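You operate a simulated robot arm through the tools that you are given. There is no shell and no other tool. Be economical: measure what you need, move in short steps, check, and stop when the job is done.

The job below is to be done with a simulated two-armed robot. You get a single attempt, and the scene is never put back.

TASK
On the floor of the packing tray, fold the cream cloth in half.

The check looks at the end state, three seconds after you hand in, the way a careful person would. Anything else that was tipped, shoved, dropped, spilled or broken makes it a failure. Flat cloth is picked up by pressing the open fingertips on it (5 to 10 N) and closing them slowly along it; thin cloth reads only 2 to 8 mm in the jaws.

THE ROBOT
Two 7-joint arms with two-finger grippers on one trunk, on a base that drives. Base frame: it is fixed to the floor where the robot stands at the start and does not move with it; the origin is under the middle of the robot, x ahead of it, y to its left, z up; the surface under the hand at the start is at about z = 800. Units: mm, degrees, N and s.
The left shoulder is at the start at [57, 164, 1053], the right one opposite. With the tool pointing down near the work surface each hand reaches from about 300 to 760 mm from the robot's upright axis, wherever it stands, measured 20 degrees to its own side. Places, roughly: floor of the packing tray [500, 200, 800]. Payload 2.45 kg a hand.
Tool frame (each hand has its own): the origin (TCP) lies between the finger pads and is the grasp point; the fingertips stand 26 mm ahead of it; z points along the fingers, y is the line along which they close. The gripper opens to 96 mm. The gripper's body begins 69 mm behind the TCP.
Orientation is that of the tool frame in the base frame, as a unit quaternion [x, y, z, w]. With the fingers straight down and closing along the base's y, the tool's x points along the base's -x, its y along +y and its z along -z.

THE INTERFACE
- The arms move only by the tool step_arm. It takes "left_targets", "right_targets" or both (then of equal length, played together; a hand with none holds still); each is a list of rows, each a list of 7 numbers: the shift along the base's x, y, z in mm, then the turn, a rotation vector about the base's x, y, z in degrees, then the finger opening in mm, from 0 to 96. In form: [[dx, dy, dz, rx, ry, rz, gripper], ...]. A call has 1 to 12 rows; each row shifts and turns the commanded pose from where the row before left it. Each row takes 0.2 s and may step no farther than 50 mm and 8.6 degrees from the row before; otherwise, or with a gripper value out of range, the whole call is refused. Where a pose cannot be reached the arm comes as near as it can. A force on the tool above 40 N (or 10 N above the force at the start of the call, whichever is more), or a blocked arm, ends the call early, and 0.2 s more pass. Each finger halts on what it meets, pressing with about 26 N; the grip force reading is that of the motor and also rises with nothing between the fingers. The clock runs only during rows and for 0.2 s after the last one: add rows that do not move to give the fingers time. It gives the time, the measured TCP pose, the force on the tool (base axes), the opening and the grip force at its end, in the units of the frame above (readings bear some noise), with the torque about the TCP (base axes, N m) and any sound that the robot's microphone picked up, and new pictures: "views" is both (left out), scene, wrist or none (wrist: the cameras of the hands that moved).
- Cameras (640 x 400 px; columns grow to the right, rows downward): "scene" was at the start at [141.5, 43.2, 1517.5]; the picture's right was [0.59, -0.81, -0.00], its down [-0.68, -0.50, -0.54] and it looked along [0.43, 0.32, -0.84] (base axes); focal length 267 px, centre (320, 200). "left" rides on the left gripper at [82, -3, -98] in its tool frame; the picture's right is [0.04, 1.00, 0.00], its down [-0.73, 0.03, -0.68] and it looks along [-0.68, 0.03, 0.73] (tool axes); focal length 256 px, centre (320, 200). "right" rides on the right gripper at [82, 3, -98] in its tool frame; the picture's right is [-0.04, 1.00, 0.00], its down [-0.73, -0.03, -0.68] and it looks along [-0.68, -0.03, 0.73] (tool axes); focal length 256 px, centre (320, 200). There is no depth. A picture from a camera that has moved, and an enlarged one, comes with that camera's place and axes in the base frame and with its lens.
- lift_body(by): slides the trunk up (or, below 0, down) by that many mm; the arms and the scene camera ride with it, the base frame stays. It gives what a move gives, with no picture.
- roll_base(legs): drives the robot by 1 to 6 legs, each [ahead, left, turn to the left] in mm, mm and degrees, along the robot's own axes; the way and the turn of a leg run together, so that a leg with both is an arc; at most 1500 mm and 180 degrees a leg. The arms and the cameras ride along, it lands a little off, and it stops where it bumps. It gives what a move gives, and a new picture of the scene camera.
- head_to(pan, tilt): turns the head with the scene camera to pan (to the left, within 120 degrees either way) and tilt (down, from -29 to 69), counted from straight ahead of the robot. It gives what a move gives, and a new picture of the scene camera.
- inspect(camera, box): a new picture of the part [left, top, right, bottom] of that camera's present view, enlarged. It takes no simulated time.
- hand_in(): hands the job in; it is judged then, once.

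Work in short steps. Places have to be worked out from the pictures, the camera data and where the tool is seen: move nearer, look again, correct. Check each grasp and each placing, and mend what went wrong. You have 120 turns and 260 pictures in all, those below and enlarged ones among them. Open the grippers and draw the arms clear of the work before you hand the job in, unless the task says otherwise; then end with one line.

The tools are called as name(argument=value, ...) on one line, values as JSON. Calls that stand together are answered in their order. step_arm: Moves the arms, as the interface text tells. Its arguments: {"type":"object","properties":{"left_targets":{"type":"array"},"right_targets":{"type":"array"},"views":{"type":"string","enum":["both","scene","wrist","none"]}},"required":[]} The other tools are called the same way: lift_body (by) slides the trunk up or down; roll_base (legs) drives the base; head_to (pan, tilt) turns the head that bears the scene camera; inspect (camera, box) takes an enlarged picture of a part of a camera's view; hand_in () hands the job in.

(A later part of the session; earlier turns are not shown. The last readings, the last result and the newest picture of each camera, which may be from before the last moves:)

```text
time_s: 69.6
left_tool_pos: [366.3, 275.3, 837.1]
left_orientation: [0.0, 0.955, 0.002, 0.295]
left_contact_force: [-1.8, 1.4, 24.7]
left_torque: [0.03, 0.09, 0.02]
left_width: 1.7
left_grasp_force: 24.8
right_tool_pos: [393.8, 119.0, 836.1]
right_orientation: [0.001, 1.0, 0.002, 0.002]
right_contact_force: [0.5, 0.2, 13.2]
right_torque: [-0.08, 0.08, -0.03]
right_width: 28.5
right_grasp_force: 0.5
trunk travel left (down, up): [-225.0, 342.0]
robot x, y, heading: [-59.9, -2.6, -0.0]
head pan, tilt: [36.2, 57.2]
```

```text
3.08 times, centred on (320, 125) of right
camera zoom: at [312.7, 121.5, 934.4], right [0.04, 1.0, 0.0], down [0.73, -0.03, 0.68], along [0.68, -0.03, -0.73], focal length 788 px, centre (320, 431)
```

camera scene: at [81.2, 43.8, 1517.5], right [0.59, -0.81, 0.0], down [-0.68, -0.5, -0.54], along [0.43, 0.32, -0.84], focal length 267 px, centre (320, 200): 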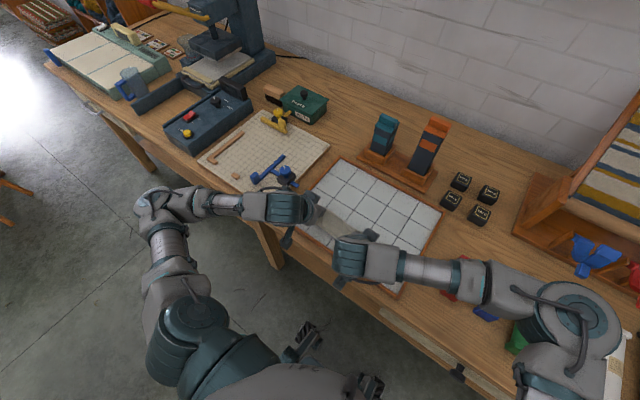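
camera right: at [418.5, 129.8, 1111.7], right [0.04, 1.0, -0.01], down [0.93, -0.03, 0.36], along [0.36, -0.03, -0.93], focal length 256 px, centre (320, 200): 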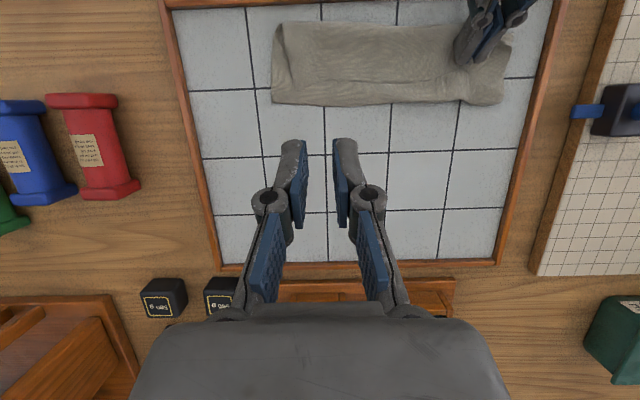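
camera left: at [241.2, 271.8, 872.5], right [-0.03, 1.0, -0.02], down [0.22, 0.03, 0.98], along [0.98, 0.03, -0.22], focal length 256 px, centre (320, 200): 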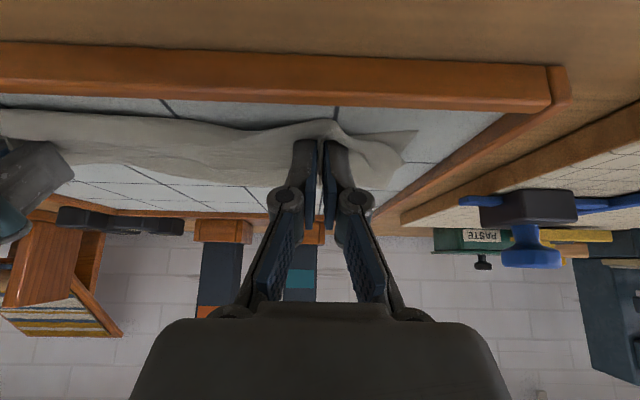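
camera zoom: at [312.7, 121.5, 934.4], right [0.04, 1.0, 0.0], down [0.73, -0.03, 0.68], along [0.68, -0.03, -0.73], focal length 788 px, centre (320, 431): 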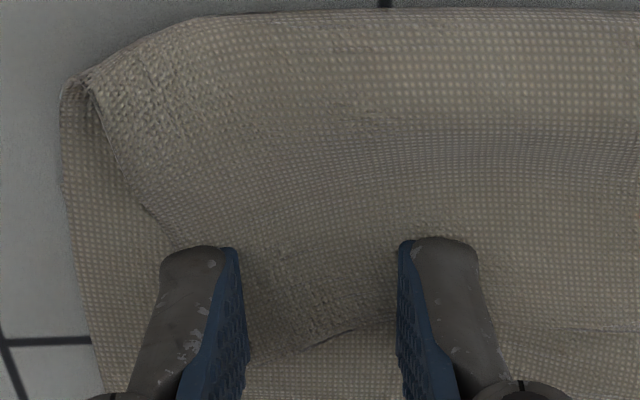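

13 N with the flap under both fingers. I close slowly.

step_arm(right_targets=[[0, 0, 0, 0, 0, 0, 25], [0, 0, 0, 0, 0, 0, 22], [0, 0, 0, 0, 0, 0, 18], [0, 0, -0.2, 0, 0, 0, 14], [0, 0, -0.3, 0, 0, 0, 10], [0, 0, -0.3, 0, 0, 0, 6], [0, 0, -0.3, 0, 0, 0, 2], [0, 0, 0, 0, 0, 0, 0], [0, 0, 0, 0, 0, 0, 0]], views="none")

inspect(camera="right", box=[220, 60, 420, 190])

```text
time_s: 71.1
left_tool_pos: [364.8, 275.7, 836.5]
left_orientation: [0.0, 0.955, 0.001, 0.298]
left_contact_force: [-0.3, 1.9, 16.6]
left_torque: [-0.1, -0.24, -0.03]
left_width: 1.1
left_grasp_force: 23.7
right_tool_pos: [394.5, 121.8, 836.0]
right_orientation: [0.001, 1.0, 0.004, 0.003]
right_contact_force: [-1.1, 0.2, 17.5]
right_torque: [-0.04, 0.13, 0.01]
right_width: 1.0
right_grasp_force: 22.3
trunk travel left (down, up): [-225.0, 342.0]
robot x, y, heading: [-61.5, -1.5, 0.1]
head pan, tilt: [36.2, 57.2]
stopped in row 7 (right hand): the force on the tool passed its limit at 42 N (the readings are from after the stop); the commanded pose is now the measured one
```

```text
3.08 times, centred on (320, 125) of right
camera zoom: at [312.7, 122.6, 933.3], right [0.04, 1.0, 0.01], down [0.73, -0.04, 0.68], along [0.68, -0.02, -0.73], focal length 788 px, centre (320, 431)
```

zoom: 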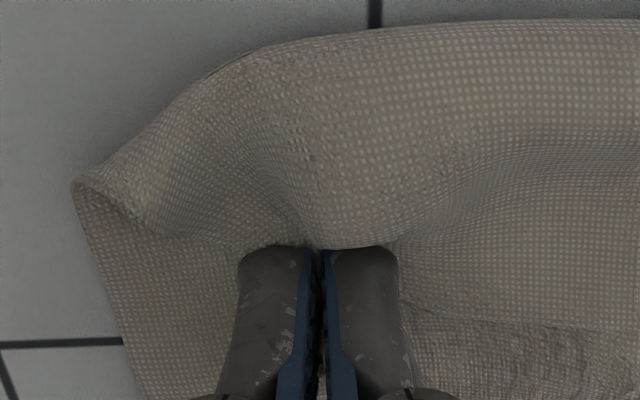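

A pinch of about 1 mm. I command a full close, then lift both a little to verify.

step_arm(left_targets=[[0, 0, 0, 0, 0, 0, 0], [0, 0, 4, 0, 0, 0, 0], [2, 0, 8, 0, 4, 0, 0], [4, 0, 10, 0, 6, 0, 0], [4, 0, 10, 0, 6, 0, 0], [0, 0, 0, 0, 0, 0, 0]], right_targets=[[0, 0, 0, 0, 0, 0, 0], [0, 0, 4, 0, 0, 0, 0], [2, 0, 8, 0, 0, 0, 0], [4, 0, 10, 0, 0, 0, 0], [4, 0, 10, 0, 0, 0, 0], [0, 0, 0, 0, 0, 0, 0]], views="wrist")

```text
time_s: 72.5
left_tool_pos: [375.0, 277.1, 868.5]
left_orientation: [0.0, 0.987, 0.001, 0.158]
left_contact_force: [1.2, -0.6, -5.1]
left_torque: [-0.03, -0.01, 0.05]
left_width: 0.6
left_grasp_force: 22.2
right_tool_pos: [404.0, 122.1, 866.5]
right_orientation: [0.001, 1.0, 0.003, 0.003]
right_contact_force: [0.3, 0.0, -0.4]
right_torque: [0.03, 0.01, 0.02]
right_width: 4.3
right_grasp_force: 24.3
trunk travel left (down, up): [-225.0, 342.0]
robot x, y, heading: [-59.3, -0.6, -0.2]
head pan, tilt: [36.2, 57.2]
camera right: at [321.8, 123.1, 964.0], right [0.04, 1.0, 0.0], down [0.73, -0.03, 0.68], along [0.68, -0.03, -0.73], focal length 256 px, centre (320, 200)
camera left: at [265.5, 273.1, 936.9], right [-0.04, 1.0, -0.01], down [0.48, 0.03, 0.87], along [0.87, 0.03, -0.49], focal length 256 px, centre (320, 200)
```

right: 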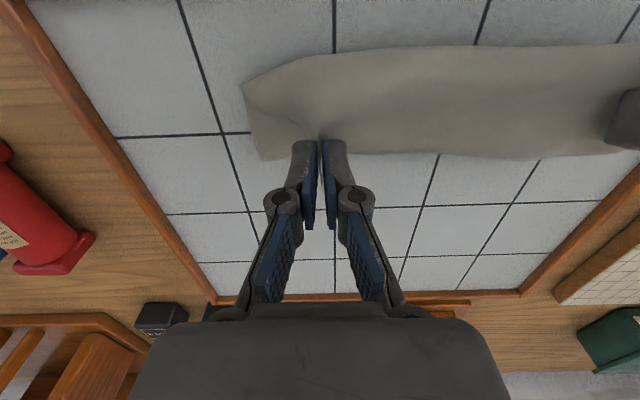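
left: 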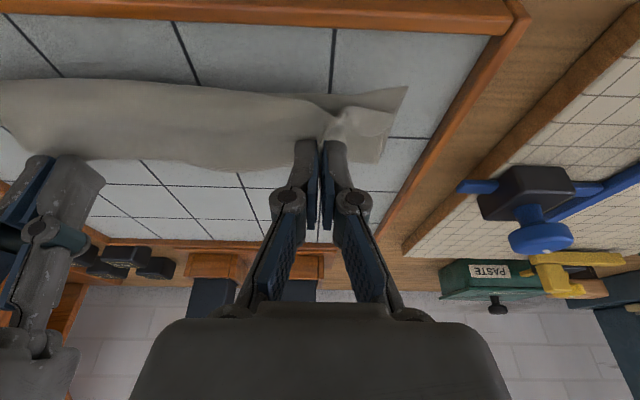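

Both hold. I raise and move forward to stand the upper half up again above the crease.

step_arm(left_targets=[[15, 0, 10, 0, 6, 0, 0], [15, -2, 10, 0, 6, 0, 0], [15, -2, 10, 0, 6, 0, 0], [15, -2, 8, 0, 0, 0, 0], [15, -2, 6, 0, 0, 0, 0], [10, 0, 4, 0, 0, 0, 0], [0, 0, 0, 0, 0, 0, 0]], right_targets=[[10, -4, 10, 0, 0, 0, 0], [10, -4, 10, 0, 0, 0, 0], [10, -4, 10, 0, 0, 0, 0], [10, -2, 8, 0, 0, 0, 0], [10, 0, 6, 0, 0, 0, 0], [10, 0, 4, 0, 0, 0, 0], [0, 0, 0, 0, 0, 0, 0]])

inspect(camera="scene", box=[290, 150, 450, 280])

```text
time_s: 74.1
left_tool_pos: [460.1, 268.9, 917.2]
left_orientation: [0.0, 1.0, 0.001, 0.003]
left_contact_force: [-0.2, -1.9, 4.1]
left_torque: [-0.1, -0.01, 0.05]
left_width: 3.8
left_grasp_force: 24.1
right_tool_pos: [466.0, 106.6, 912.5]
right_orientation: [0.002, 1.0, 0.002, 0.003]
right_contact_force: [0.8, -1.9, 0.8]
right_torque: [0.08, -0.02, -0.01]
right_width: 1.1
right_grasp_force: 24.0
trunk travel left (down, up): [-225.0, 342.0]
robot x, y, heading: [-58.4, 0.1, -0.1]
head pan, tilt: [36.2, 57.2]
camera scene: at [82.1, 43.4, 1517.5], right [0.59, -0.81, 0.0], down [-0.68, -0.5, -0.54], along [0.43, 0.32, -0.84], focal length 267 px, centre (320, 200)
camera right: at [383.3, 108.4, 1011.0], right [0.04, 1.0, 0.0], down [0.73, -0.03, 0.68], along [0.68, -0.03, -0.73], focal length 256 px, centre (320, 200)
camera left: at [377.2, 264.4, 1015.8], right [-0.04, 1.0, 0.0], down [0.73, 0.03, 0.68], along [0.68, 0.03, -0.73], focal length 256 px, centre (320, 200)
```

scene: 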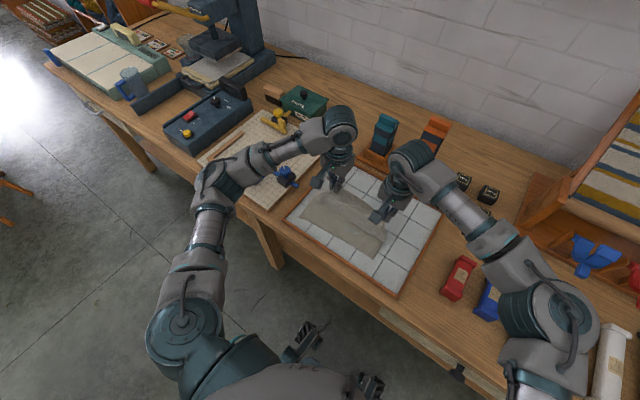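
right: 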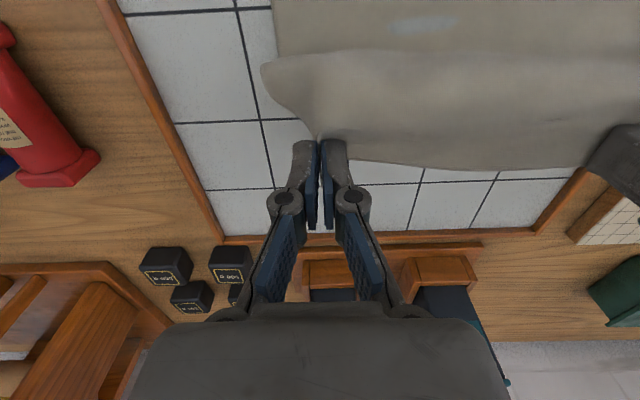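
left: 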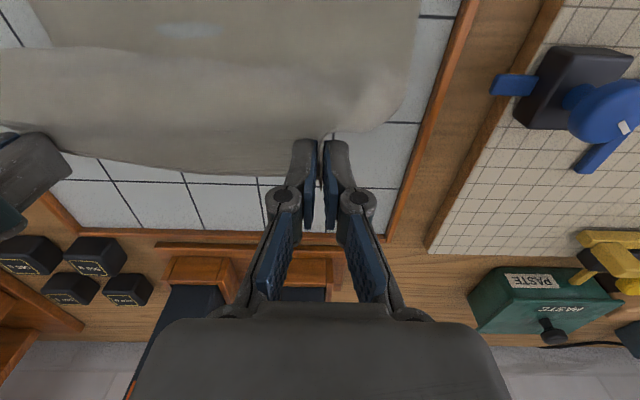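

```text
3.08 times, centred on (370, 215) of scene
camera zoom: at [82.1, 43.4, 1517.5], right [0.59, -0.81, 0.0], down [-0.68, -0.5, -0.54], along [0.43, 0.32, -0.84], focal length 822 px, centre (166, 154)
```

zoom: 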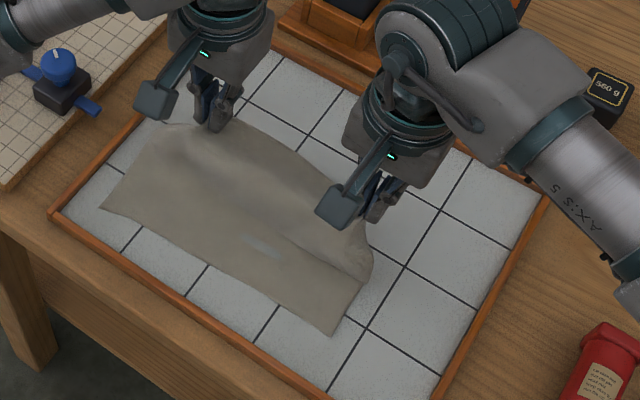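

The lower half is flat again with the near edge from (361, 329) to (381, 78). I move the arms forward 50 mm while lowering a bit, then drive the base back 90 mm so that the arms have room for a strong tilt.

step_arm(left_targets=[[15, 0, -2, 0, 0, 0, 0], [18, 0, -5, 0, 0, 0, 0], [20, 0, -8, 0, 0, 0, 0], [0, 0, 0, 0, 0, 0, 0]], right_targets=[[15, 0, -2, 0, 0, 0, 0], [16, 0, -3, 0, 0, 0, 0], [16, 0, -6, 0, 0, 0, 0], [0, 0, 0, 0, 0, 0, 0]], views="none")

roll_base(legs=[[-90, 0, 0]])

inspect(camera="scene", box=[310, 140, 470, 270])

```text
time_s: 75.1
left_tool_pos: [512.3, 267.5, 903.3]
left_orientation: [0.001, 1.0, 0.0, 0.003]
left_contact_force: [0.1, -2.7, 0.6]
left_torque: [-0.03, -0.05, 0.03]
left_width: 3.3
left_grasp_force: 23.1
right_tool_pos: [511.5, 107.6, 903.9]
right_orientation: [0.0, 1.0, 0.002, 0.003]
right_contact_force: [-0.7, 2.7, 0.6]
right_torque: [0.01, -0.03, -0.03]
right_width: 1.5
right_grasp_force: 27.1
trunk travel left (down, up): [-225.0, 342.0]
robot x, y, heading: [-59.2, 4.2, 0.0]
head pan, tilt: [36.2, 57.2]
```

```text
time_s: 76.2
left_tool_pos: [422.7, 266.9, 901.9]
left_orientation: [0.001, 1.0, 0.001, 0.003]
left_contact_force: [0.3, -2.8, 1.7]
left_torque: [-0.04, -0.02, 0.02]
left_width: 1.8
left_grasp_force: 28.5
right_tool_pos: [420.8, 106.1, 904.5]
right_orientation: [0.001, 1.0, 0.003, 0.002]
right_contact_force: [0.0, 1.8, -0.8]
right_torque: [0.04, -0.03, -0.05]
right_width: 4.0
right_grasp_force: 31.7
trunk travel left (down, up): [-225.0, 342.0]
robot x, y, heading: [-152.2, 0.6, -0.3]
head pan, tilt: [36.2, 57.2]
camera scene: at [-8.1, 43.1, 1517.4], right [0.59, -0.81, 0.0], down [-0.68, -0.5, -0.54], along [0.43, 0.32, -0.84], focal length 267 px, centre (320, 200)
```

scene: 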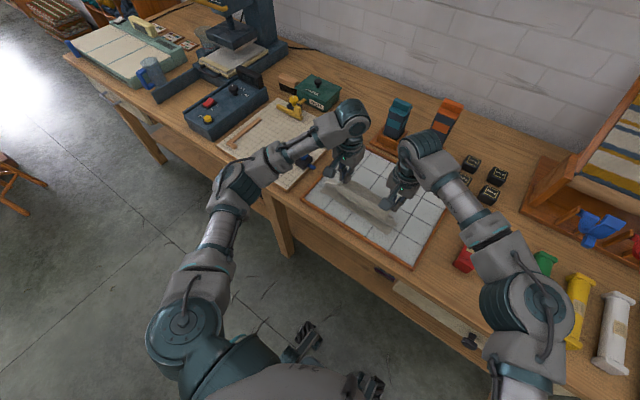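

```text
3.08 times, centred on (390, 205) of scene
camera zoom: at [-8.1, 43.1, 1517.4], right [0.59, -0.81, 0.0], down [-0.68, -0.5, -0.54], along [0.43, 0.32, -0.84], focal length 822 px, centre (105, 185)
```

zoom: 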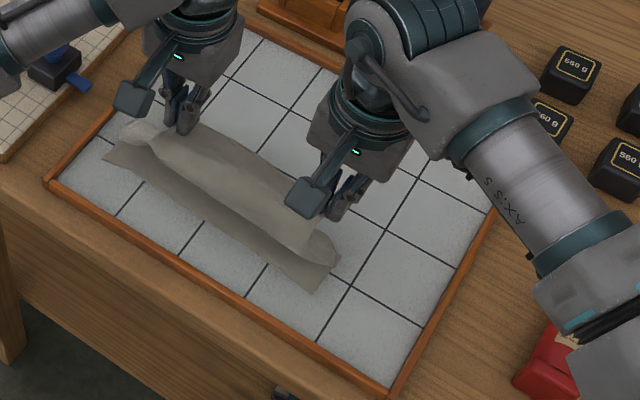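

Everything is still held. I tilt both hands strongly (about 60°) while easing back and down.

step_arm(left_targets=[[-6, 0, -2, 0, -8, 0, 0], [-6, 0, -2, 0, -8, 0, 0], [-6, 0, -2, 0, -8, 0, 0], [-7, 0, -2, 0, -8, 0, 0], [-7, 0, -3, 0, -8, 0, 0], [-7, 0, -3, 0, -8, 0, 0], [-7, 0, -4, 0, -8, 0, 0], [0, 0, 0, 0, 0, 0, 0]], right_targets=[[-6, 0, -2, 0, -8, 0, 0], [-6, 0, -2, 0, -8, 0, 0], [-6, 0, -2, 0, -8, 0, 0], [-7, 0, -2, 0, -8, 0, 0], [-7, 0, -3, 0, -8, 0, 0], [-7, 0, -3, 0, -8, 0, 0], [-7, 0, -4, 0, -8, 0, 0], [0, 0, 0, 0, 0, 0, 0]])

inspect(camera="scene", box=[310, 140, 470, 270])

```text
time_s: 78.0
left_tool_pos: [371.9, 267.7, 887.4]
left_orientation: [-0.001, 0.881, 0.001, 0.474]
left_contact_force: [0.7, -7.2, 0.6]
left_torque: [-0.11, 0.01, -0.11]
left_width: 3.7
left_grasp_force: 32.0
right_tool_pos: [371.5, 105.1, 890.9]
right_orientation: [-0.001, 0.88, 0.003, 0.474]
right_contact_force: [-0.4, 6.7, -0.9]
right_torque: [0.09, -0.02, -0.04]
right_width: 1.4
right_grasp_force: 24.6
trunk travel left (down, up): [-225.0, 342.0]
robot x, y, heading: [-150.8, 2.2, 0.1]
head pan, tilt: [36.2, 57.2]
camera scene: at [-9.2, 44.6, 1517.5], right [0.59, -0.81, 0.0], down [-0.68, -0.5, -0.54], along [0.43, 0.32, -0.84], focal length 267 px, centre (320, 200)
camera right: at [245.5, 106.4, 876.4], right [0.02, 1.0, 0.04], down [-0.16, -0.04, 0.99], along [0.99, -0.02, 0.16], focal length 256 px, centre (320, 200)
camera left: at [243.9, 263.7, 873.6], right [-0.02, 1.0, -0.03], down [-0.16, 0.03, 0.99], along [0.99, 0.03, 0.16], focal length 256 px, centre (320, 200)
```

scene: 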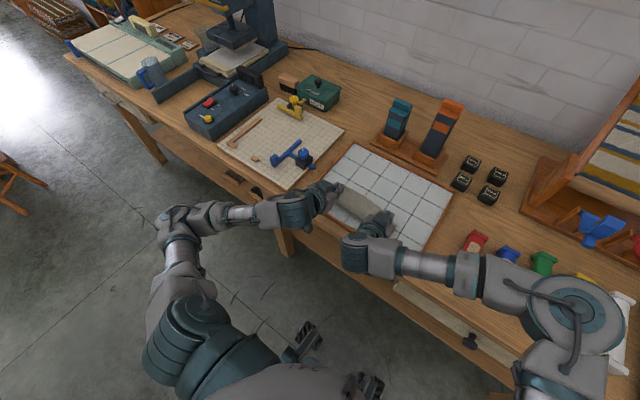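
right: 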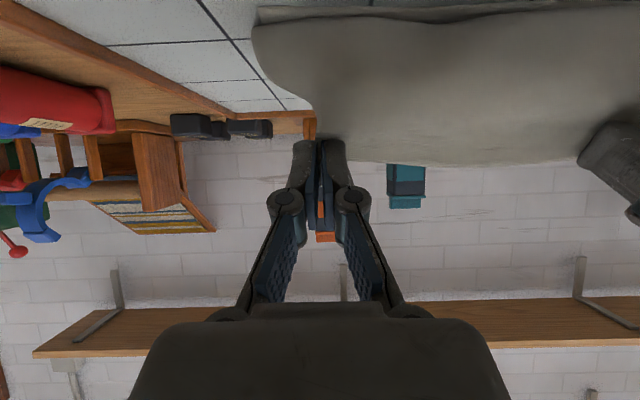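
left: 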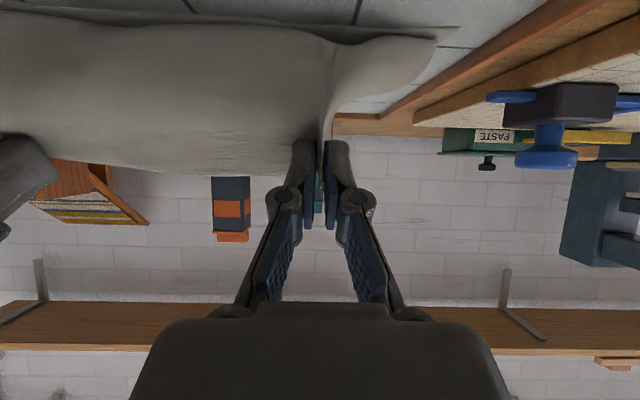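

```text
3.08 times, centred on (390, 205) of scene
camera zoom: at [-9.2, 44.6, 1517.5], right [0.59, -0.81, 0.0], down [-0.68, -0.5, -0.54], along [0.43, 0.32, -0.84], focal length 822 px, centre (105, 185)
```

zoom: 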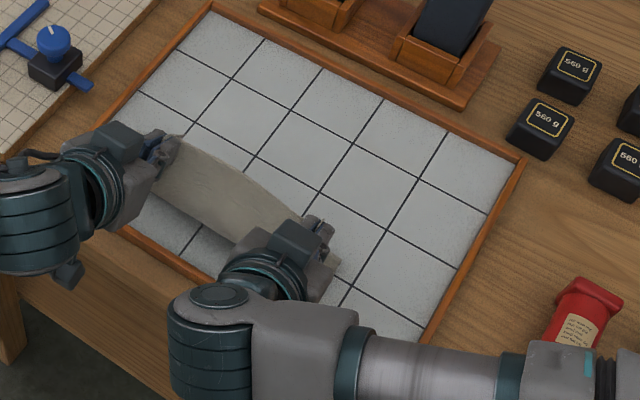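

The 56° tilt is reachable and the sheet now hangs straight from the fingers. I follow the arc down to the near edge, adding a little more tilt.

step_arm(left_targets=[[-5, 2, -9, 0, -3, 0, 0], [-5, 2, -9, 0, -3, 0, 0], [-5, 2, -9, 0, -3, 0, 0], [-5, 1, -9, 0, -3, 0, 0], [-4, 0, -8, 0, 0, 0, 0], [-3, 0, -5, 0, 0, 0, 0], [0, 0, 0, 0, 0, 0, 0]], right_targets=[[-4, 3, -9, 0, -3, 0, 0], [-4, 3, -9, 0, -3, 0, 0], [-4, 2, -9, 0, -3, 0, 0], [-4, 1, -9, 0, -3, 0, 0], [-3, 1, -9, 0, 0, 0, 0], [-1, 0, -7, 0, 0, 0, 0], [0, 0, 0, 0, 0, 0, 0]])

inspect(camera="scene", box=[310, 140, 470, 270])

```text
time_s: 79.6
left_tool_pos: [344.7, 273.7, 840.1]
left_orientation: [0.0, 0.826, 0.001, 0.563]
left_contact_force: [-0.8, 1.4, -1.2]
left_torque: [-0.02, -0.02, -0.18]
left_width: 1.1
left_grasp_force: 22.9
right_tool_pos: [349.9, 116.5, 835.7]
right_orientation: [-0.001, 0.826, 0.003, 0.564]
right_contact_force: [-0.7, 2.7, 1.1]
right_torque: [-0.04, 0.01, -0.1]
right_width: 3.0
right_grasp_force: 31.5
trunk travel left (down, up): [-225.0, 342.0]
robot x, y, heading: [-152.1, 4.1, 0.1]
head pan, tilt: [36.2, 57.2]
camera scene: at [-10.4, 44.0, 1517.6], right [0.59, -0.81, 0.0], down [-0.68, -0.5, -0.54], along [0.43, 0.32, -0.84], focal length 267 px, centre (320, 200)
camera right: at [229.6, 116.5, 796.8], right [0.01, 1.0, 0.04], down [-0.36, -0.03, 0.93], along [0.93, -0.02, 0.36], focal length 256 px, centre (320, 200)
camera left: at [222.8, 270.0, 799.1], right [-0.02, 1.0, -0.04], down [-0.36, 0.03, 0.93], along [0.93, 0.03, 0.36], focal length 256 px, centre (320, 200)
```

scene: 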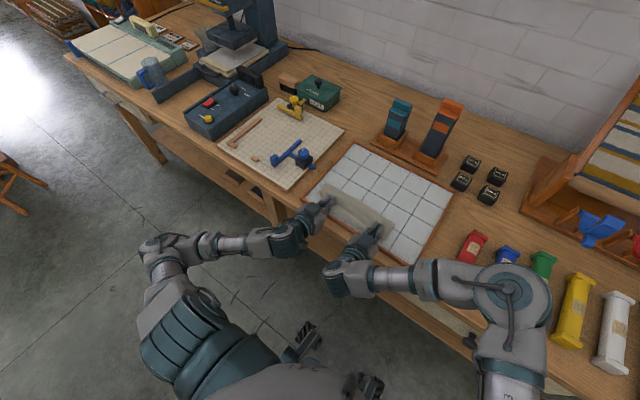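
right: 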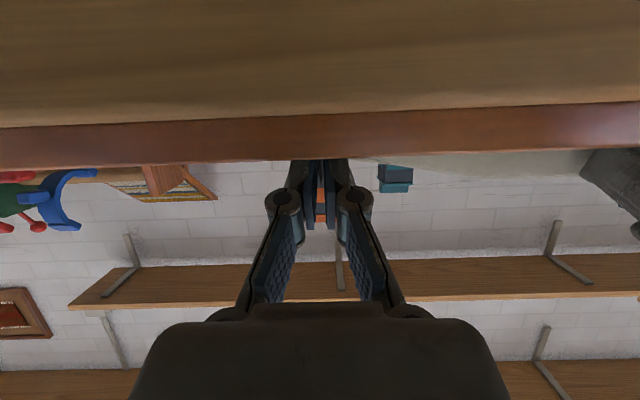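
left: 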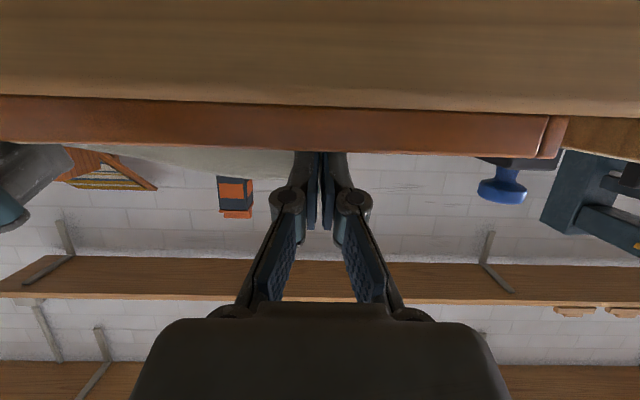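

```text
3.08 times, centred on (390, 205) of scene
camera zoom: at [-10.4, 44.0, 1517.6], right [0.59, -0.81, 0.0], down [-0.68, -0.5, -0.54], along [0.43, 0.32, -0.84], focal length 822 px, centre (105, 185)
```

zoom: 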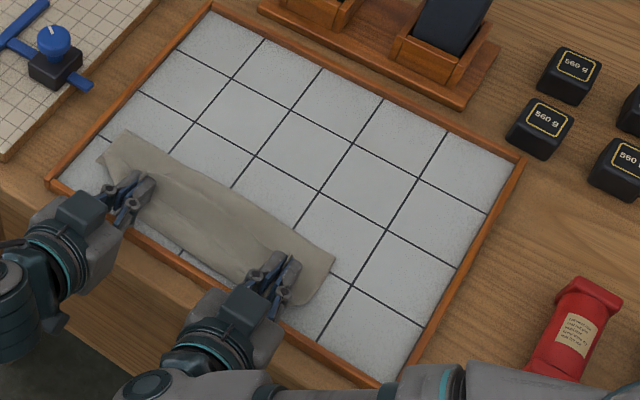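

The fold now looks clean at the near edge. I release both and withdraw backward along the finger axis.

step_arm(left_targets=[[0, 0, -4, 0, 0, 0, 0], [0, 0, 0, 0, 0, 0, 6], [0, 0, 0, 0, 0, 0, 12], [-12, 0, 5, 0, 0, 0, 12], [-14, 0, 7, 0, 0, 0, 12], [-14, 0, 12, 0, 0, 0, 12], [-8, 0, 25, 0, 4, 0, 12], [0, 0, 35, 0, 8, 0, 12], [0, 0, 40, 0, 8, 0, 12], [0, 0, 40, 0, 8, 0, 12], [0, 0, 0, 0, 0, 0, 12]], right_targets=[[0, 0, 0, 0, 0, 0, 0], [0, 0, 0, 0, 0, 0, 6], [0, 0, 0, 0, 0, 0, 12], [-12, 0, 5, 0, 0, 0, 12], [-14, 0, 7, 0, 0, 0, 12], [-14, 0, 12, 0, 0, 0, 12], [-8, 0, 25, 0, 4, 0, 12], [0, 0, 35, 0, 8, 0, 12], [0, 0, 40, 0, 8, 0, 12], [0, 0, 40, 0, 8, 0, 12], [0, 0, 0, 0, 0, 0, 12]], views="scene")

inspect(camera="scene", box=[310, 140, 450, 260])

```text
time_s: 82.0
left_tool_pos: [328.7, 284.6, 982.4]
left_orientation: [0.001, 0.939, 0.002, 0.345]
left_contact_force: [0.6, -0.2, -0.1]
left_torque: [0.06, 0.02, -0.01]
left_width: 11.9
left_grasp_force: 0.0
left hand out of reach, approached as far as the arm can: row 6, 7
right_tool_pos: [303.0, 117.8, 1004.2]
right_orientation: [0.0, 0.938, 0.004, 0.346]
right_contact_force: [1.0, -0.2, 0.7]
right_torque: [-0.01, 0.01, 0.0]
right_width: 11.8
right_grasp_force: 0.0
trunk travel left (down, up): [-225.0, 342.0]
robot x, y, heading: [-150.5, 1.5, 0.0]
head pan, tilt: [36.2, 57.2]
camera scene: at [-9.5, 43.6, 1517.5], right [0.59, -0.81, 0.0], down [-0.68, -0.5, -0.54], along [0.43, 0.32, -0.84], focal length 267 px, centre (320, 200)
```

scene: 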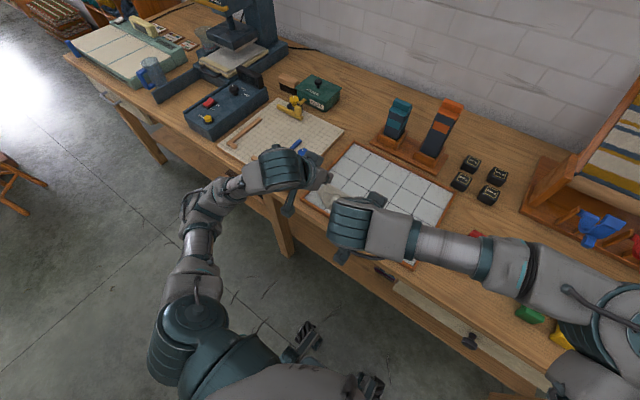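

```text
3.33 times, centred on (380, 200) of scene
camera zoom: at [-9.5, 43.6, 1517.5], right [0.59, -0.81, 0.0], down [-0.68, -0.5, -0.54], along [0.43, 0.32, -0.84], focal length 891 px, centre (120, 200)
```

zoom: 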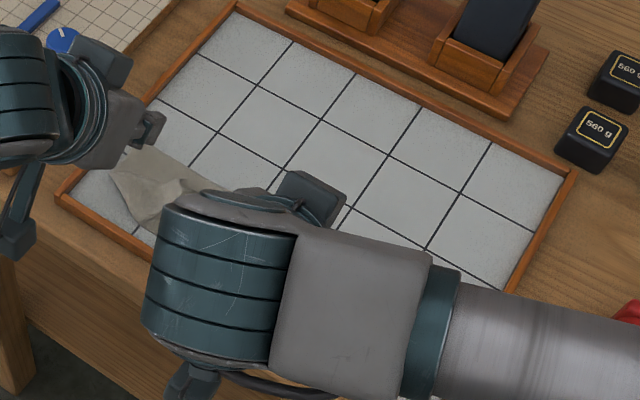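

The arms block the view, so I bring the right camera over the cloth looking down and shift the left aside.

step_arm(left_targets=[[0, 20, 10, 0, 6, 0, 12], [0, 25, 10, 0, 8, 0, 12], [0, 25, 10, 0, 8, 0, 12], [0, 25, 0, 0, 8, 0, 12], [0, 0, 0, 0, 0, 0, 12], [0, 0, 0, 0, 0, 0, 12], [0, 0, 0, 0, 0, 0, 12], [0, 0, 0, 0, 0, 0, 12], [0, 0, 0, 0, 0, 0, 12]], right_targets=[[19, 0, 0, 0, 8, 0, 12], [19, 2, 0, 0, 8, 0, 12], [19, 2, 0, 0, 8, 0, 12], [19, 4, 0, 0, 8, 0, 12], [19, 4, 0, 0, 8, 0, 12], [19, 4, 0, 0, 8, 0, 12], [19, 4, 0, 0, 8, 0, 12], [19, 5, 0, 0, 8, 0, 12], [0, 0, 0, 0, 0, 0, 12]], views="wrist")

inspect(camera="right", box=[240, 0, 540, 140])

```text
time_s: 84.0
left_tool_pos: [330.0, 374.5, 1013.5]
left_orientation: [0.001, 0.996, 0.002, 0.092]
left_contact_force: [0.2, -0.4, 1.0]
left_torque: [-0.01, -0.01, -0.01]
left_width: 11.9
left_grasp_force: 0.1
right_tool_pos: [386.0, 91.1, 994.1]
right_orientation: [0.001, 0.986, 0.002, -0.169]
right_contact_force: [-0.7, 0.9, 0.8]
right_torque: [0.01, -0.01, 0.0]
right_width: 12.2
right_grasp_force: 0.1
right hand out of reach, approached as far as the arm can: row 6, 7, 8
trunk travel left (down, up): [-225.0, 342.0]
robot x, y, heading: [-148.2, -1.5, 0.1]
head pan, tilt: [36.2, 57.2]
camera right: at [342.7, 92.7, 1114.3], right [0.04, 1.0, -0.01], down [0.92, -0.04, 0.4], along [0.39, -0.02, -0.92], focal length 256 px, centre (320, 200)
camera left: at [230.4, 370.4, 1095.6], right [-0.04, 1.0, 0.0], down [0.6, 0.03, 0.8], along [0.8, 0.03, -0.6], focal length 256 px, centre (320, 200)
```

right: 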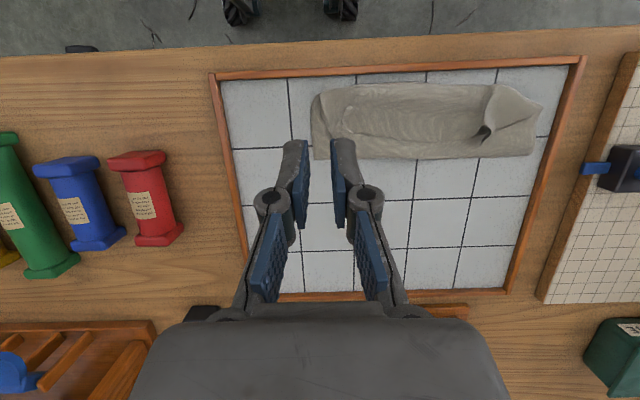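
left: 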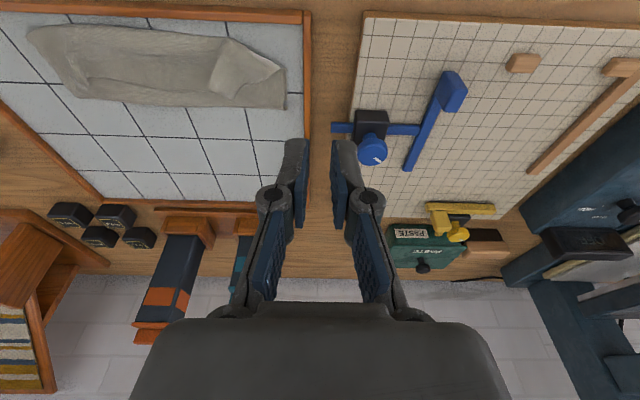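

```text
2.13 times, centred on (390, 70) of right
camera zoom: at [342.7, 92.7, 1114.3], right [0.04, 1.0, -0.01], down [0.92, -0.04, 0.4], along [0.39, -0.02, -0.92], focal length 546 px, centre (171, 477)
```

zoom: 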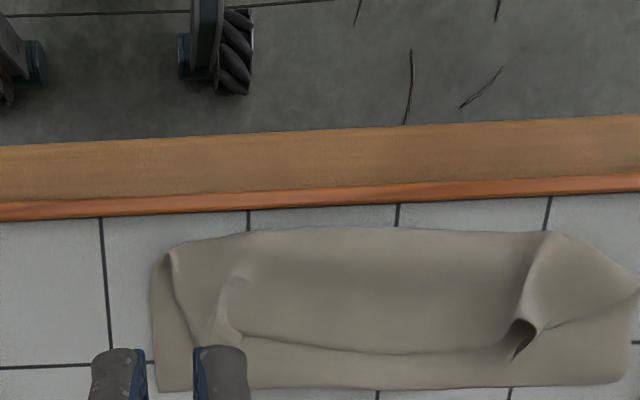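

The cloth springs into thirds again because too much slack built up while the hands were high. A better way is to pull the far edge flat to the far side, then fold it back low and taut so the crease rolls to the exact middle. I bring the base forward 60 mm and set the hands over the flap.

roll_base(legs=[[60, 0, 0]])

step_arm(left_targets=[[0, -24, -15, 0, 5, 0, 30], [0, -24, -30, 0, 5.6, 0, 30], [0, -24, -30, 0, 0, 0, 30], [0, -24, -30, 0, 0, 0, 30], [0, -20, -30, 0, 0, 0, 30], [0, 0, 0, 0, 0, 0, 30]], right_targets=[[-14, 10, -15, 0, -7, 0, 28], [-14, 10, -25, 0, -7, 0, 28], [-14, 10, -25, 0, -5.5, 0, 28], [-14, 10, -25, 0, 0, 0, 28], [-14, 6, -28, 0, 0, 0, 28], [0, 0, 0, 0, 0, 0, 28]], views="none")

inspect(camera="left", box=[180, 20, 460, 200])

inspect(camera="right", box=[180, 20, 460, 200])

```text
time_s: 85.0
left_tool_pos: [392.2, 377.3, 1012.5]
left_orientation: [0.001, 0.996, 0.0, 0.091]
left_contact_force: [1.3, 0.4, -0.5]
left_torque: [0.03, 0.04, -0.01]
left_width: 12.0
left_grasp_force: 0.1
right_tool_pos: [447.8, 95.2, 992.9]
right_orientation: [0.003, 0.986, 0.002, -0.169]
right_contact_force: [0.4, 0.9, -0.8]
right_torque: [0.01, 0.03, -0.05]
right_width: 11.9
right_grasp_force: 0.2
trunk travel left (down, up): [-225.0, 342.0]
robot x, y, heading: [-92.3, 1.1, -0.4]
head pan, tilt: [36.2, 57.2]
camera scene: at [51.8, 46.0, 1517.6], right [0.59, -0.81, 0.0], down [-0.68, -0.5, -0.54], along [0.43, 0.32, -0.84], focal length 267 px, centre (320, 200)
```

scene: 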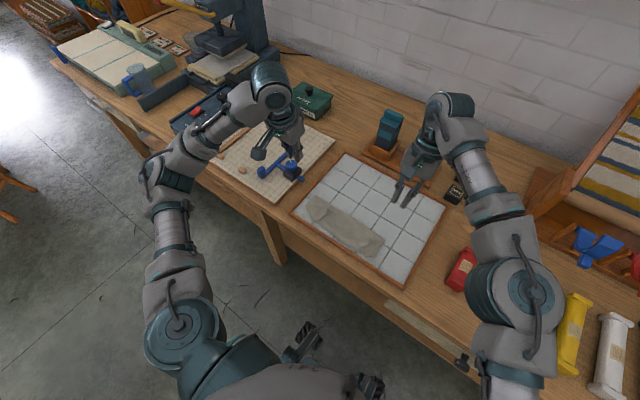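

```text
time_s: 86.4
left_tool_pos: [388.3, 253.3, 878.6]
left_orientation: [0.001, 1.0, 0.003, 0.002]
left_contact_force: [0.3, 0.3, -0.3]
left_torque: [0.02, -0.02, -0.01]
left_width: 30.0
left_grasp_force: 0.0
right_tool_pos: [373.9, 131.6, 879.2]
right_orientation: [0.002, 1.0, 0.004, 0.002]
right_contact_force: [0.9, -0.1, 0.0]
right_torque: [0.02, 0.03, -0.03]
right_width: 28.1
right_grasp_force: 0.0
trunk travel left (down, up): [-225.0, 342.0]
robot x, y, heading: [-91.5, 2.0, -0.1]
head pan, tilt: [36.2, 57.2]
```

```text
2.22 times, centred on (320, 110) of left
camera zoom: at [305.3, 249.7, 977.4], right [-0.04, 1.0, 0.01], down [0.73, 0.02, 0.68], along [0.68, 0.03, -0.73], focal length 569 px, centre (320, 400)
```

zoom: 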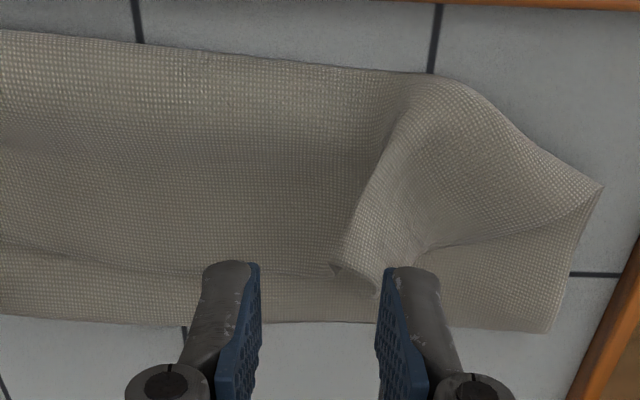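

```text
2.22 times, centred on (320, 110) of right
camera zoom: at [292.0, 132.9, 976.2], right [0.04, 1.0, 0.01], down [0.73, -0.04, 0.68], along [0.68, -0.02, -0.73], focal length 569 px, centre (320, 400)
```

zoom: 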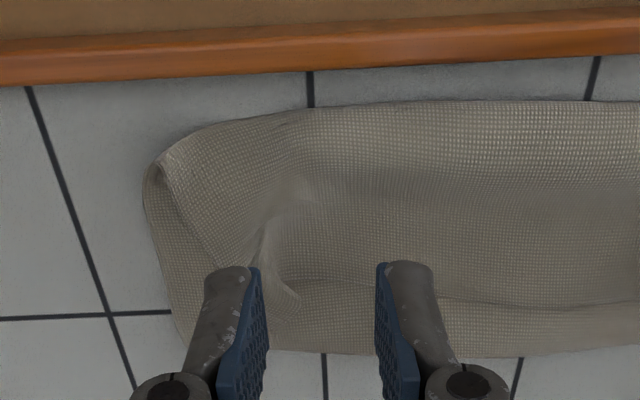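

Both far corners stand up as small cones: A near (406, 266) and B near (398, 122). I align the fingers around them and descend.

step_arm(left_targets=[[6, 6, -12, 0, 0, 0, 34], [5, 4, -14, 0, 0, 0, 34], [0, 0, -10, 0, 0, 0, 34], [0, 0, -5, 0, 0, 0, 34], [0, 0, -2, 0, 0, 0, 34], [0, 0, 0, 0, 0, 0, 34]], right_targets=[[8, -4, -12, 0, 0, 0, 30], [8, -2, -14, 0, 0, 0, 30], [0, 0, -10, 0, 0, 0, 30], [0, 0, -5, 0, 0, 0, 30], [0, 0, -2, 0, 0, 0, 30], [0, 0, 0, 0, 0, 0, 30]], views="none")

inspect(camera="left", box=[220, 60, 420, 190])

inspect(camera="right", box=[220, 60, 420, 190])

```text
time_s: 87.8
left_tool_pos: [399.2, 269.3, 838.1]
left_orientation: [0.001, 1.0, 0.002, 0.001]
left_contact_force: [0.8, 1.0, 0.2]
left_torque: [-0.02, -0.01, -0.02]
left_width: 34.1
left_grasp_force: 0.0
right_tool_pos: [389.5, 130.8, 836.9]
right_orientation: [0.002, 1.0, 0.005, 0.004]
right_contact_force: [1.1, -2.6, 21.5]
right_torque: [-0.24, 0.03, 0.01]
right_width: 30.2
right_grasp_force: 0.0
trunk travel left (down, up): [-225.0, 342.0]
robot x, y, heading: [-87.7, -1.9, -0.3]
head pan, tilt: [36.2, 57.2]
```

```text
3.08 times, centred on (320, 125) of left
camera zoom: at [315.7, 264.5, 936.2], right [-0.04, 1.0, 0.0], down [0.73, 0.03, 0.68], along [0.68, 0.03, -0.73], focal length 788 px, centre (320, 431)
```

zoom: 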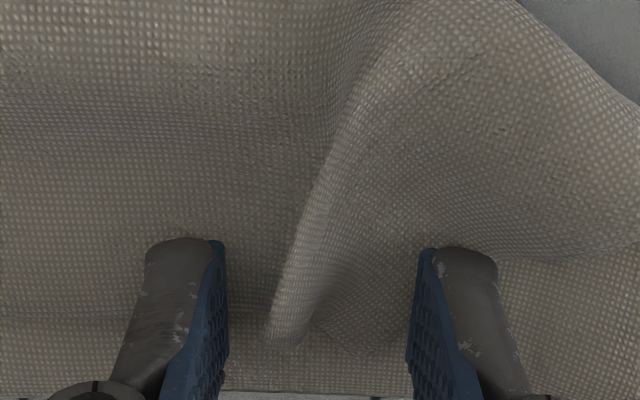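

```text
3.08 times, centred on (320, 125) of right
camera zoom: at [308.1, 131.6, 933.7], right [0.04, 1.0, 0.01], down [0.73, -0.04, 0.68], along [0.68, -0.02, -0.73], focal length 788 px, centre (320, 431)
```

zoom: 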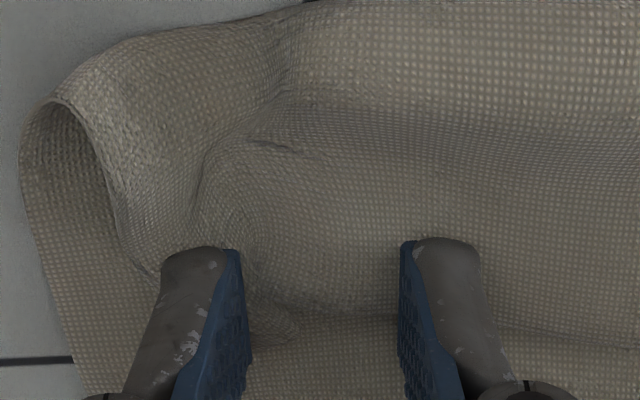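

The left ridge stands between the fingers and the right flap is under its fingers. I close both slowly.

step_arm(left_targets=[[0, 0, -1.5, 0, 0, 0, 32], [0, 0, -0.5, 0, 0, 0, 28], [0, 0, 0, 0, 0, 0, 24], [0, 0, 0, 0, 0, 0, 20], [0, 0, 0, 0, 0, 0, 16], [0, 0, 0, 0, 0, 0, 12], [0, 0, 0, 0, 0, 0, 8], [0, 0, 0, 0, 0, 0, 4], [0, 0, 0, 0, 0, 0, 0], [0, 0, 0, 0, 0, 0, 0]], right_targets=[[0, 0, 0.5, 0, 0, 0, 28], [0, 0, 0, 0, 0, 0, 25], [0, 0, 0, 0, 0, 0, 22], [0, 0, 0, 0, 0, 0, 18], [0, 0, 0, 0, 0, 0, 14], [0, 0, 0, 0, 0, 0, 10], [0, 0, 0, 0, 0, 0, 6], [0, 0, 0, 0, 0, 0, 2], [0, 0, 0, 0, 0, 0, 0], [0, 0, 0, 0, 0, 0, 0]], views="none")

inspect(camera="left", box=[220, 60, 420, 190])

inspect(camera="right", box=[220, 60, 420, 190])

```text
time_s: 90.0
left_tool_pos: [399.2, 266.8, 836.4]
left_orientation: [0.002, 1.0, 0.001, 0.001]
left_contact_force: [-0.5, -23.3, 4.2]
left_torque: [-0.61, 0.05, 0.16]
left_width: 2.8
left_grasp_force: 26.7
right_tool_pos: [388.4, 131.9, 836.4]
right_orientation: [0.001, 1.0, 0.006, 0.002]
right_contact_force: [2.0, 25.7, 20.2]
right_torque: [0.68, 0.03, -0.11]
right_width: 3.0
right_grasp_force: 25.6
trunk travel left (down, up): [-225.0, 342.0]
robot x, y, heading: [-89.0, 2.8, -0.0]
head pan, tilt: [36.2, 57.2]
```

```text
3.08 times, centred on (320, 125) of left
camera zoom: at [315.7, 264.2, 934.5], right [-0.04, 1.0, 0.0], down [0.73, 0.03, 0.68], along [0.68, 0.03, -0.73], focal length 788 px, centre (320, 431)
```

zoom: 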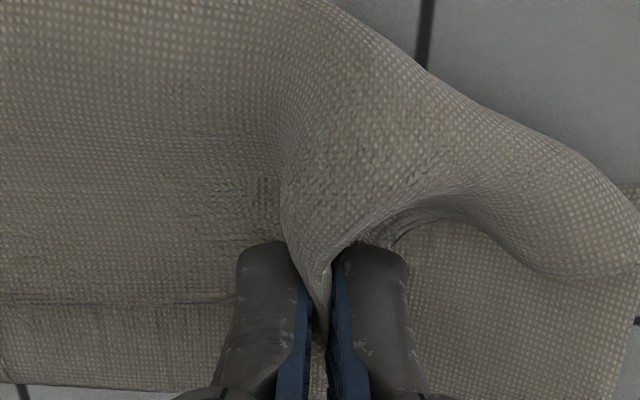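

```text
3.08 times, centred on (320, 125) of right
camera zoom: at [307.1, 132.8, 933.6], right [0.04, 1.0, 0.01], down [0.73, -0.04, 0.68], along [0.68, -0.02, -0.73], focal length 788 px, centre (320, 431)
```

zoom: 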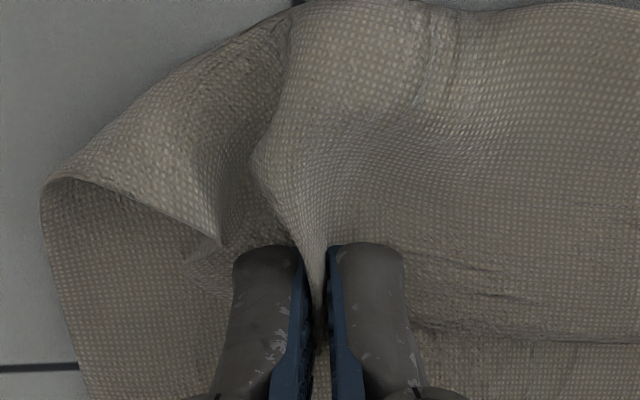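

Strong grips (2.8 and 3.0 mm). I relax the lateral tension a little, lift, and pull the edge forward to open the cloth flat.

step_arm(left_targets=[[0, -2, 8, 0, 0, 0, 0], [4, 0, 14, 0, 0, 0, 0], [10, 0, 14, 0, 0, 0, 0], [16, 0, 10, 0, 0, 0, 0], [18, 0, 0, 0, 0, 0, 0], [18, 0, 0, 0, 0, 0, 0], [18, 0, 0, 0, 0, 0, 0], [18, 0, -5, 0, 0, 0, 0], [18, 0, -5, 0, 0, 0, 0], [0, 0, 0, 0, 0, 0, 0]], right_targets=[[0, 2, 8, 0, 0, 0, 0], [4, 0, 14, 0, 0, 0, 0], [10, 0, 14, 0, 0, 0, 0], [16, 0, 10, 0, 0, 0, 0], [19, 0, 0, 0, 0, 0, 0], [19, 0, 0, 0, 0, 0, 0], [20, 0, 0, 0, 0, 0, 0], [20, 0, -5, 0, 0, 0, 0], [20, 0, -5, 0, 0, 0, 0], [0, 0, 0, 0, 0, 0, 0]])

inspect(camera="scene", box=[290, 130, 450, 270])

```text
time_s: 92.2
left_tool_pos: [519.6, 266.5, 871.4]
left_orientation: [0.001, 1.0, 0.002, 0.001]
left_contact_force: [0.1, -8.0, 0.1]
left_torque: [-0.22, -0.04, 0.06]
left_width: 2.4
left_grasp_force: 24.4
right_tool_pos: [517.8, 134.9, 873.8]
right_orientation: [0.001, 1.0, 0.004, 0.002]
right_contact_force: [-0.7, 8.1, -1.1]
right_torque: [0.17, -0.01, -0.04]
right_width: 3.4
right_grasp_force: 26.8
trunk travel left (down, up): [-225.0, 342.0]
robot x, y, heading: [-90.4, 0.0, 0.0]
head pan, tilt: [36.2, 57.2]
camera scene: at [53.3, 44.6, 1517.4], right [0.59, -0.81, 0.0], down [-0.68, -0.5, -0.54], along [0.43, 0.32, -0.84], focal length 267 px, centre (320, 200)
camera right: at [437.8, 135.8, 971.8], right [0.04, 1.0, 0.01], down [0.73, -0.04, 0.68], along [0.68, -0.02, -0.73], focal length 256 px, centre (320, 200)
camera left: at [435.6, 262.3, 970.1], right [-0.04, 1.0, 0.0], down [0.73, 0.03, 0.68], along [0.68, 0.03, -0.73], focal length 256 px, centre (320, 200)
```

scene: 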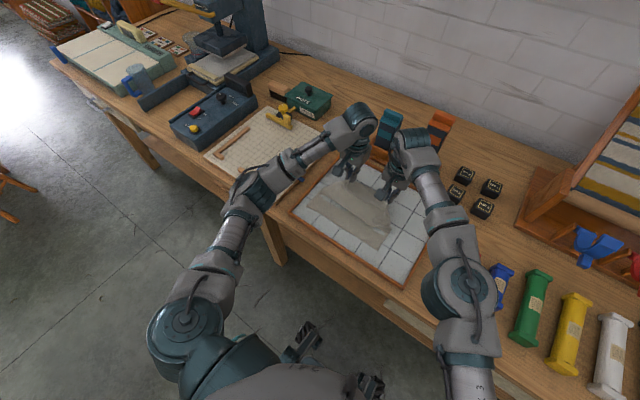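
right: 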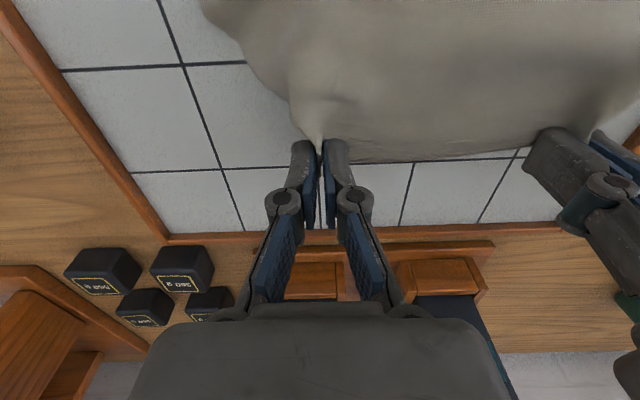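
left: 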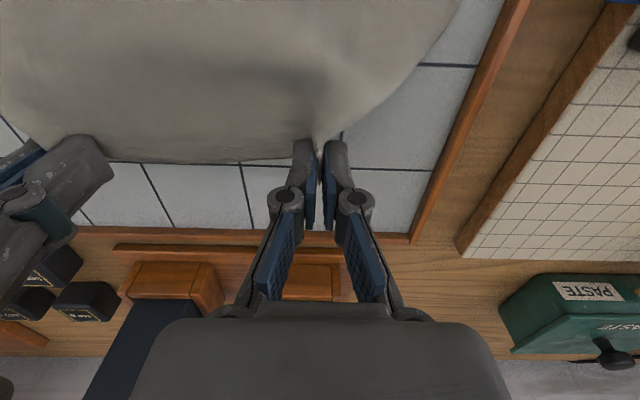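

```text
2.86 times, centred on (370, 200) of scene
camera zoom: at [53.3, 44.6, 1517.4], right [0.59, -0.81, 0.0], down [-0.68, -0.5, -0.54], along [0.43, 0.32, -0.84], focal length 763 px, centre (177, 200)
```

zoom: 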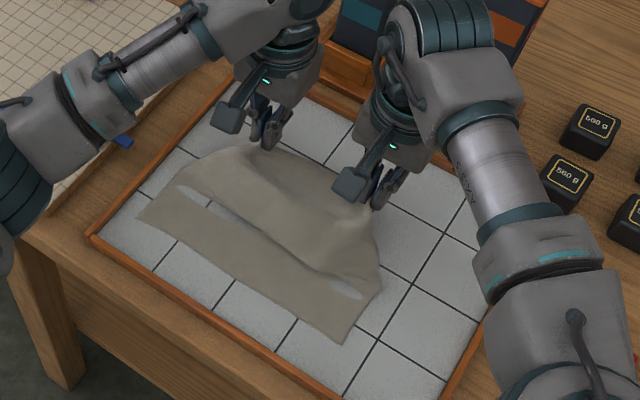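

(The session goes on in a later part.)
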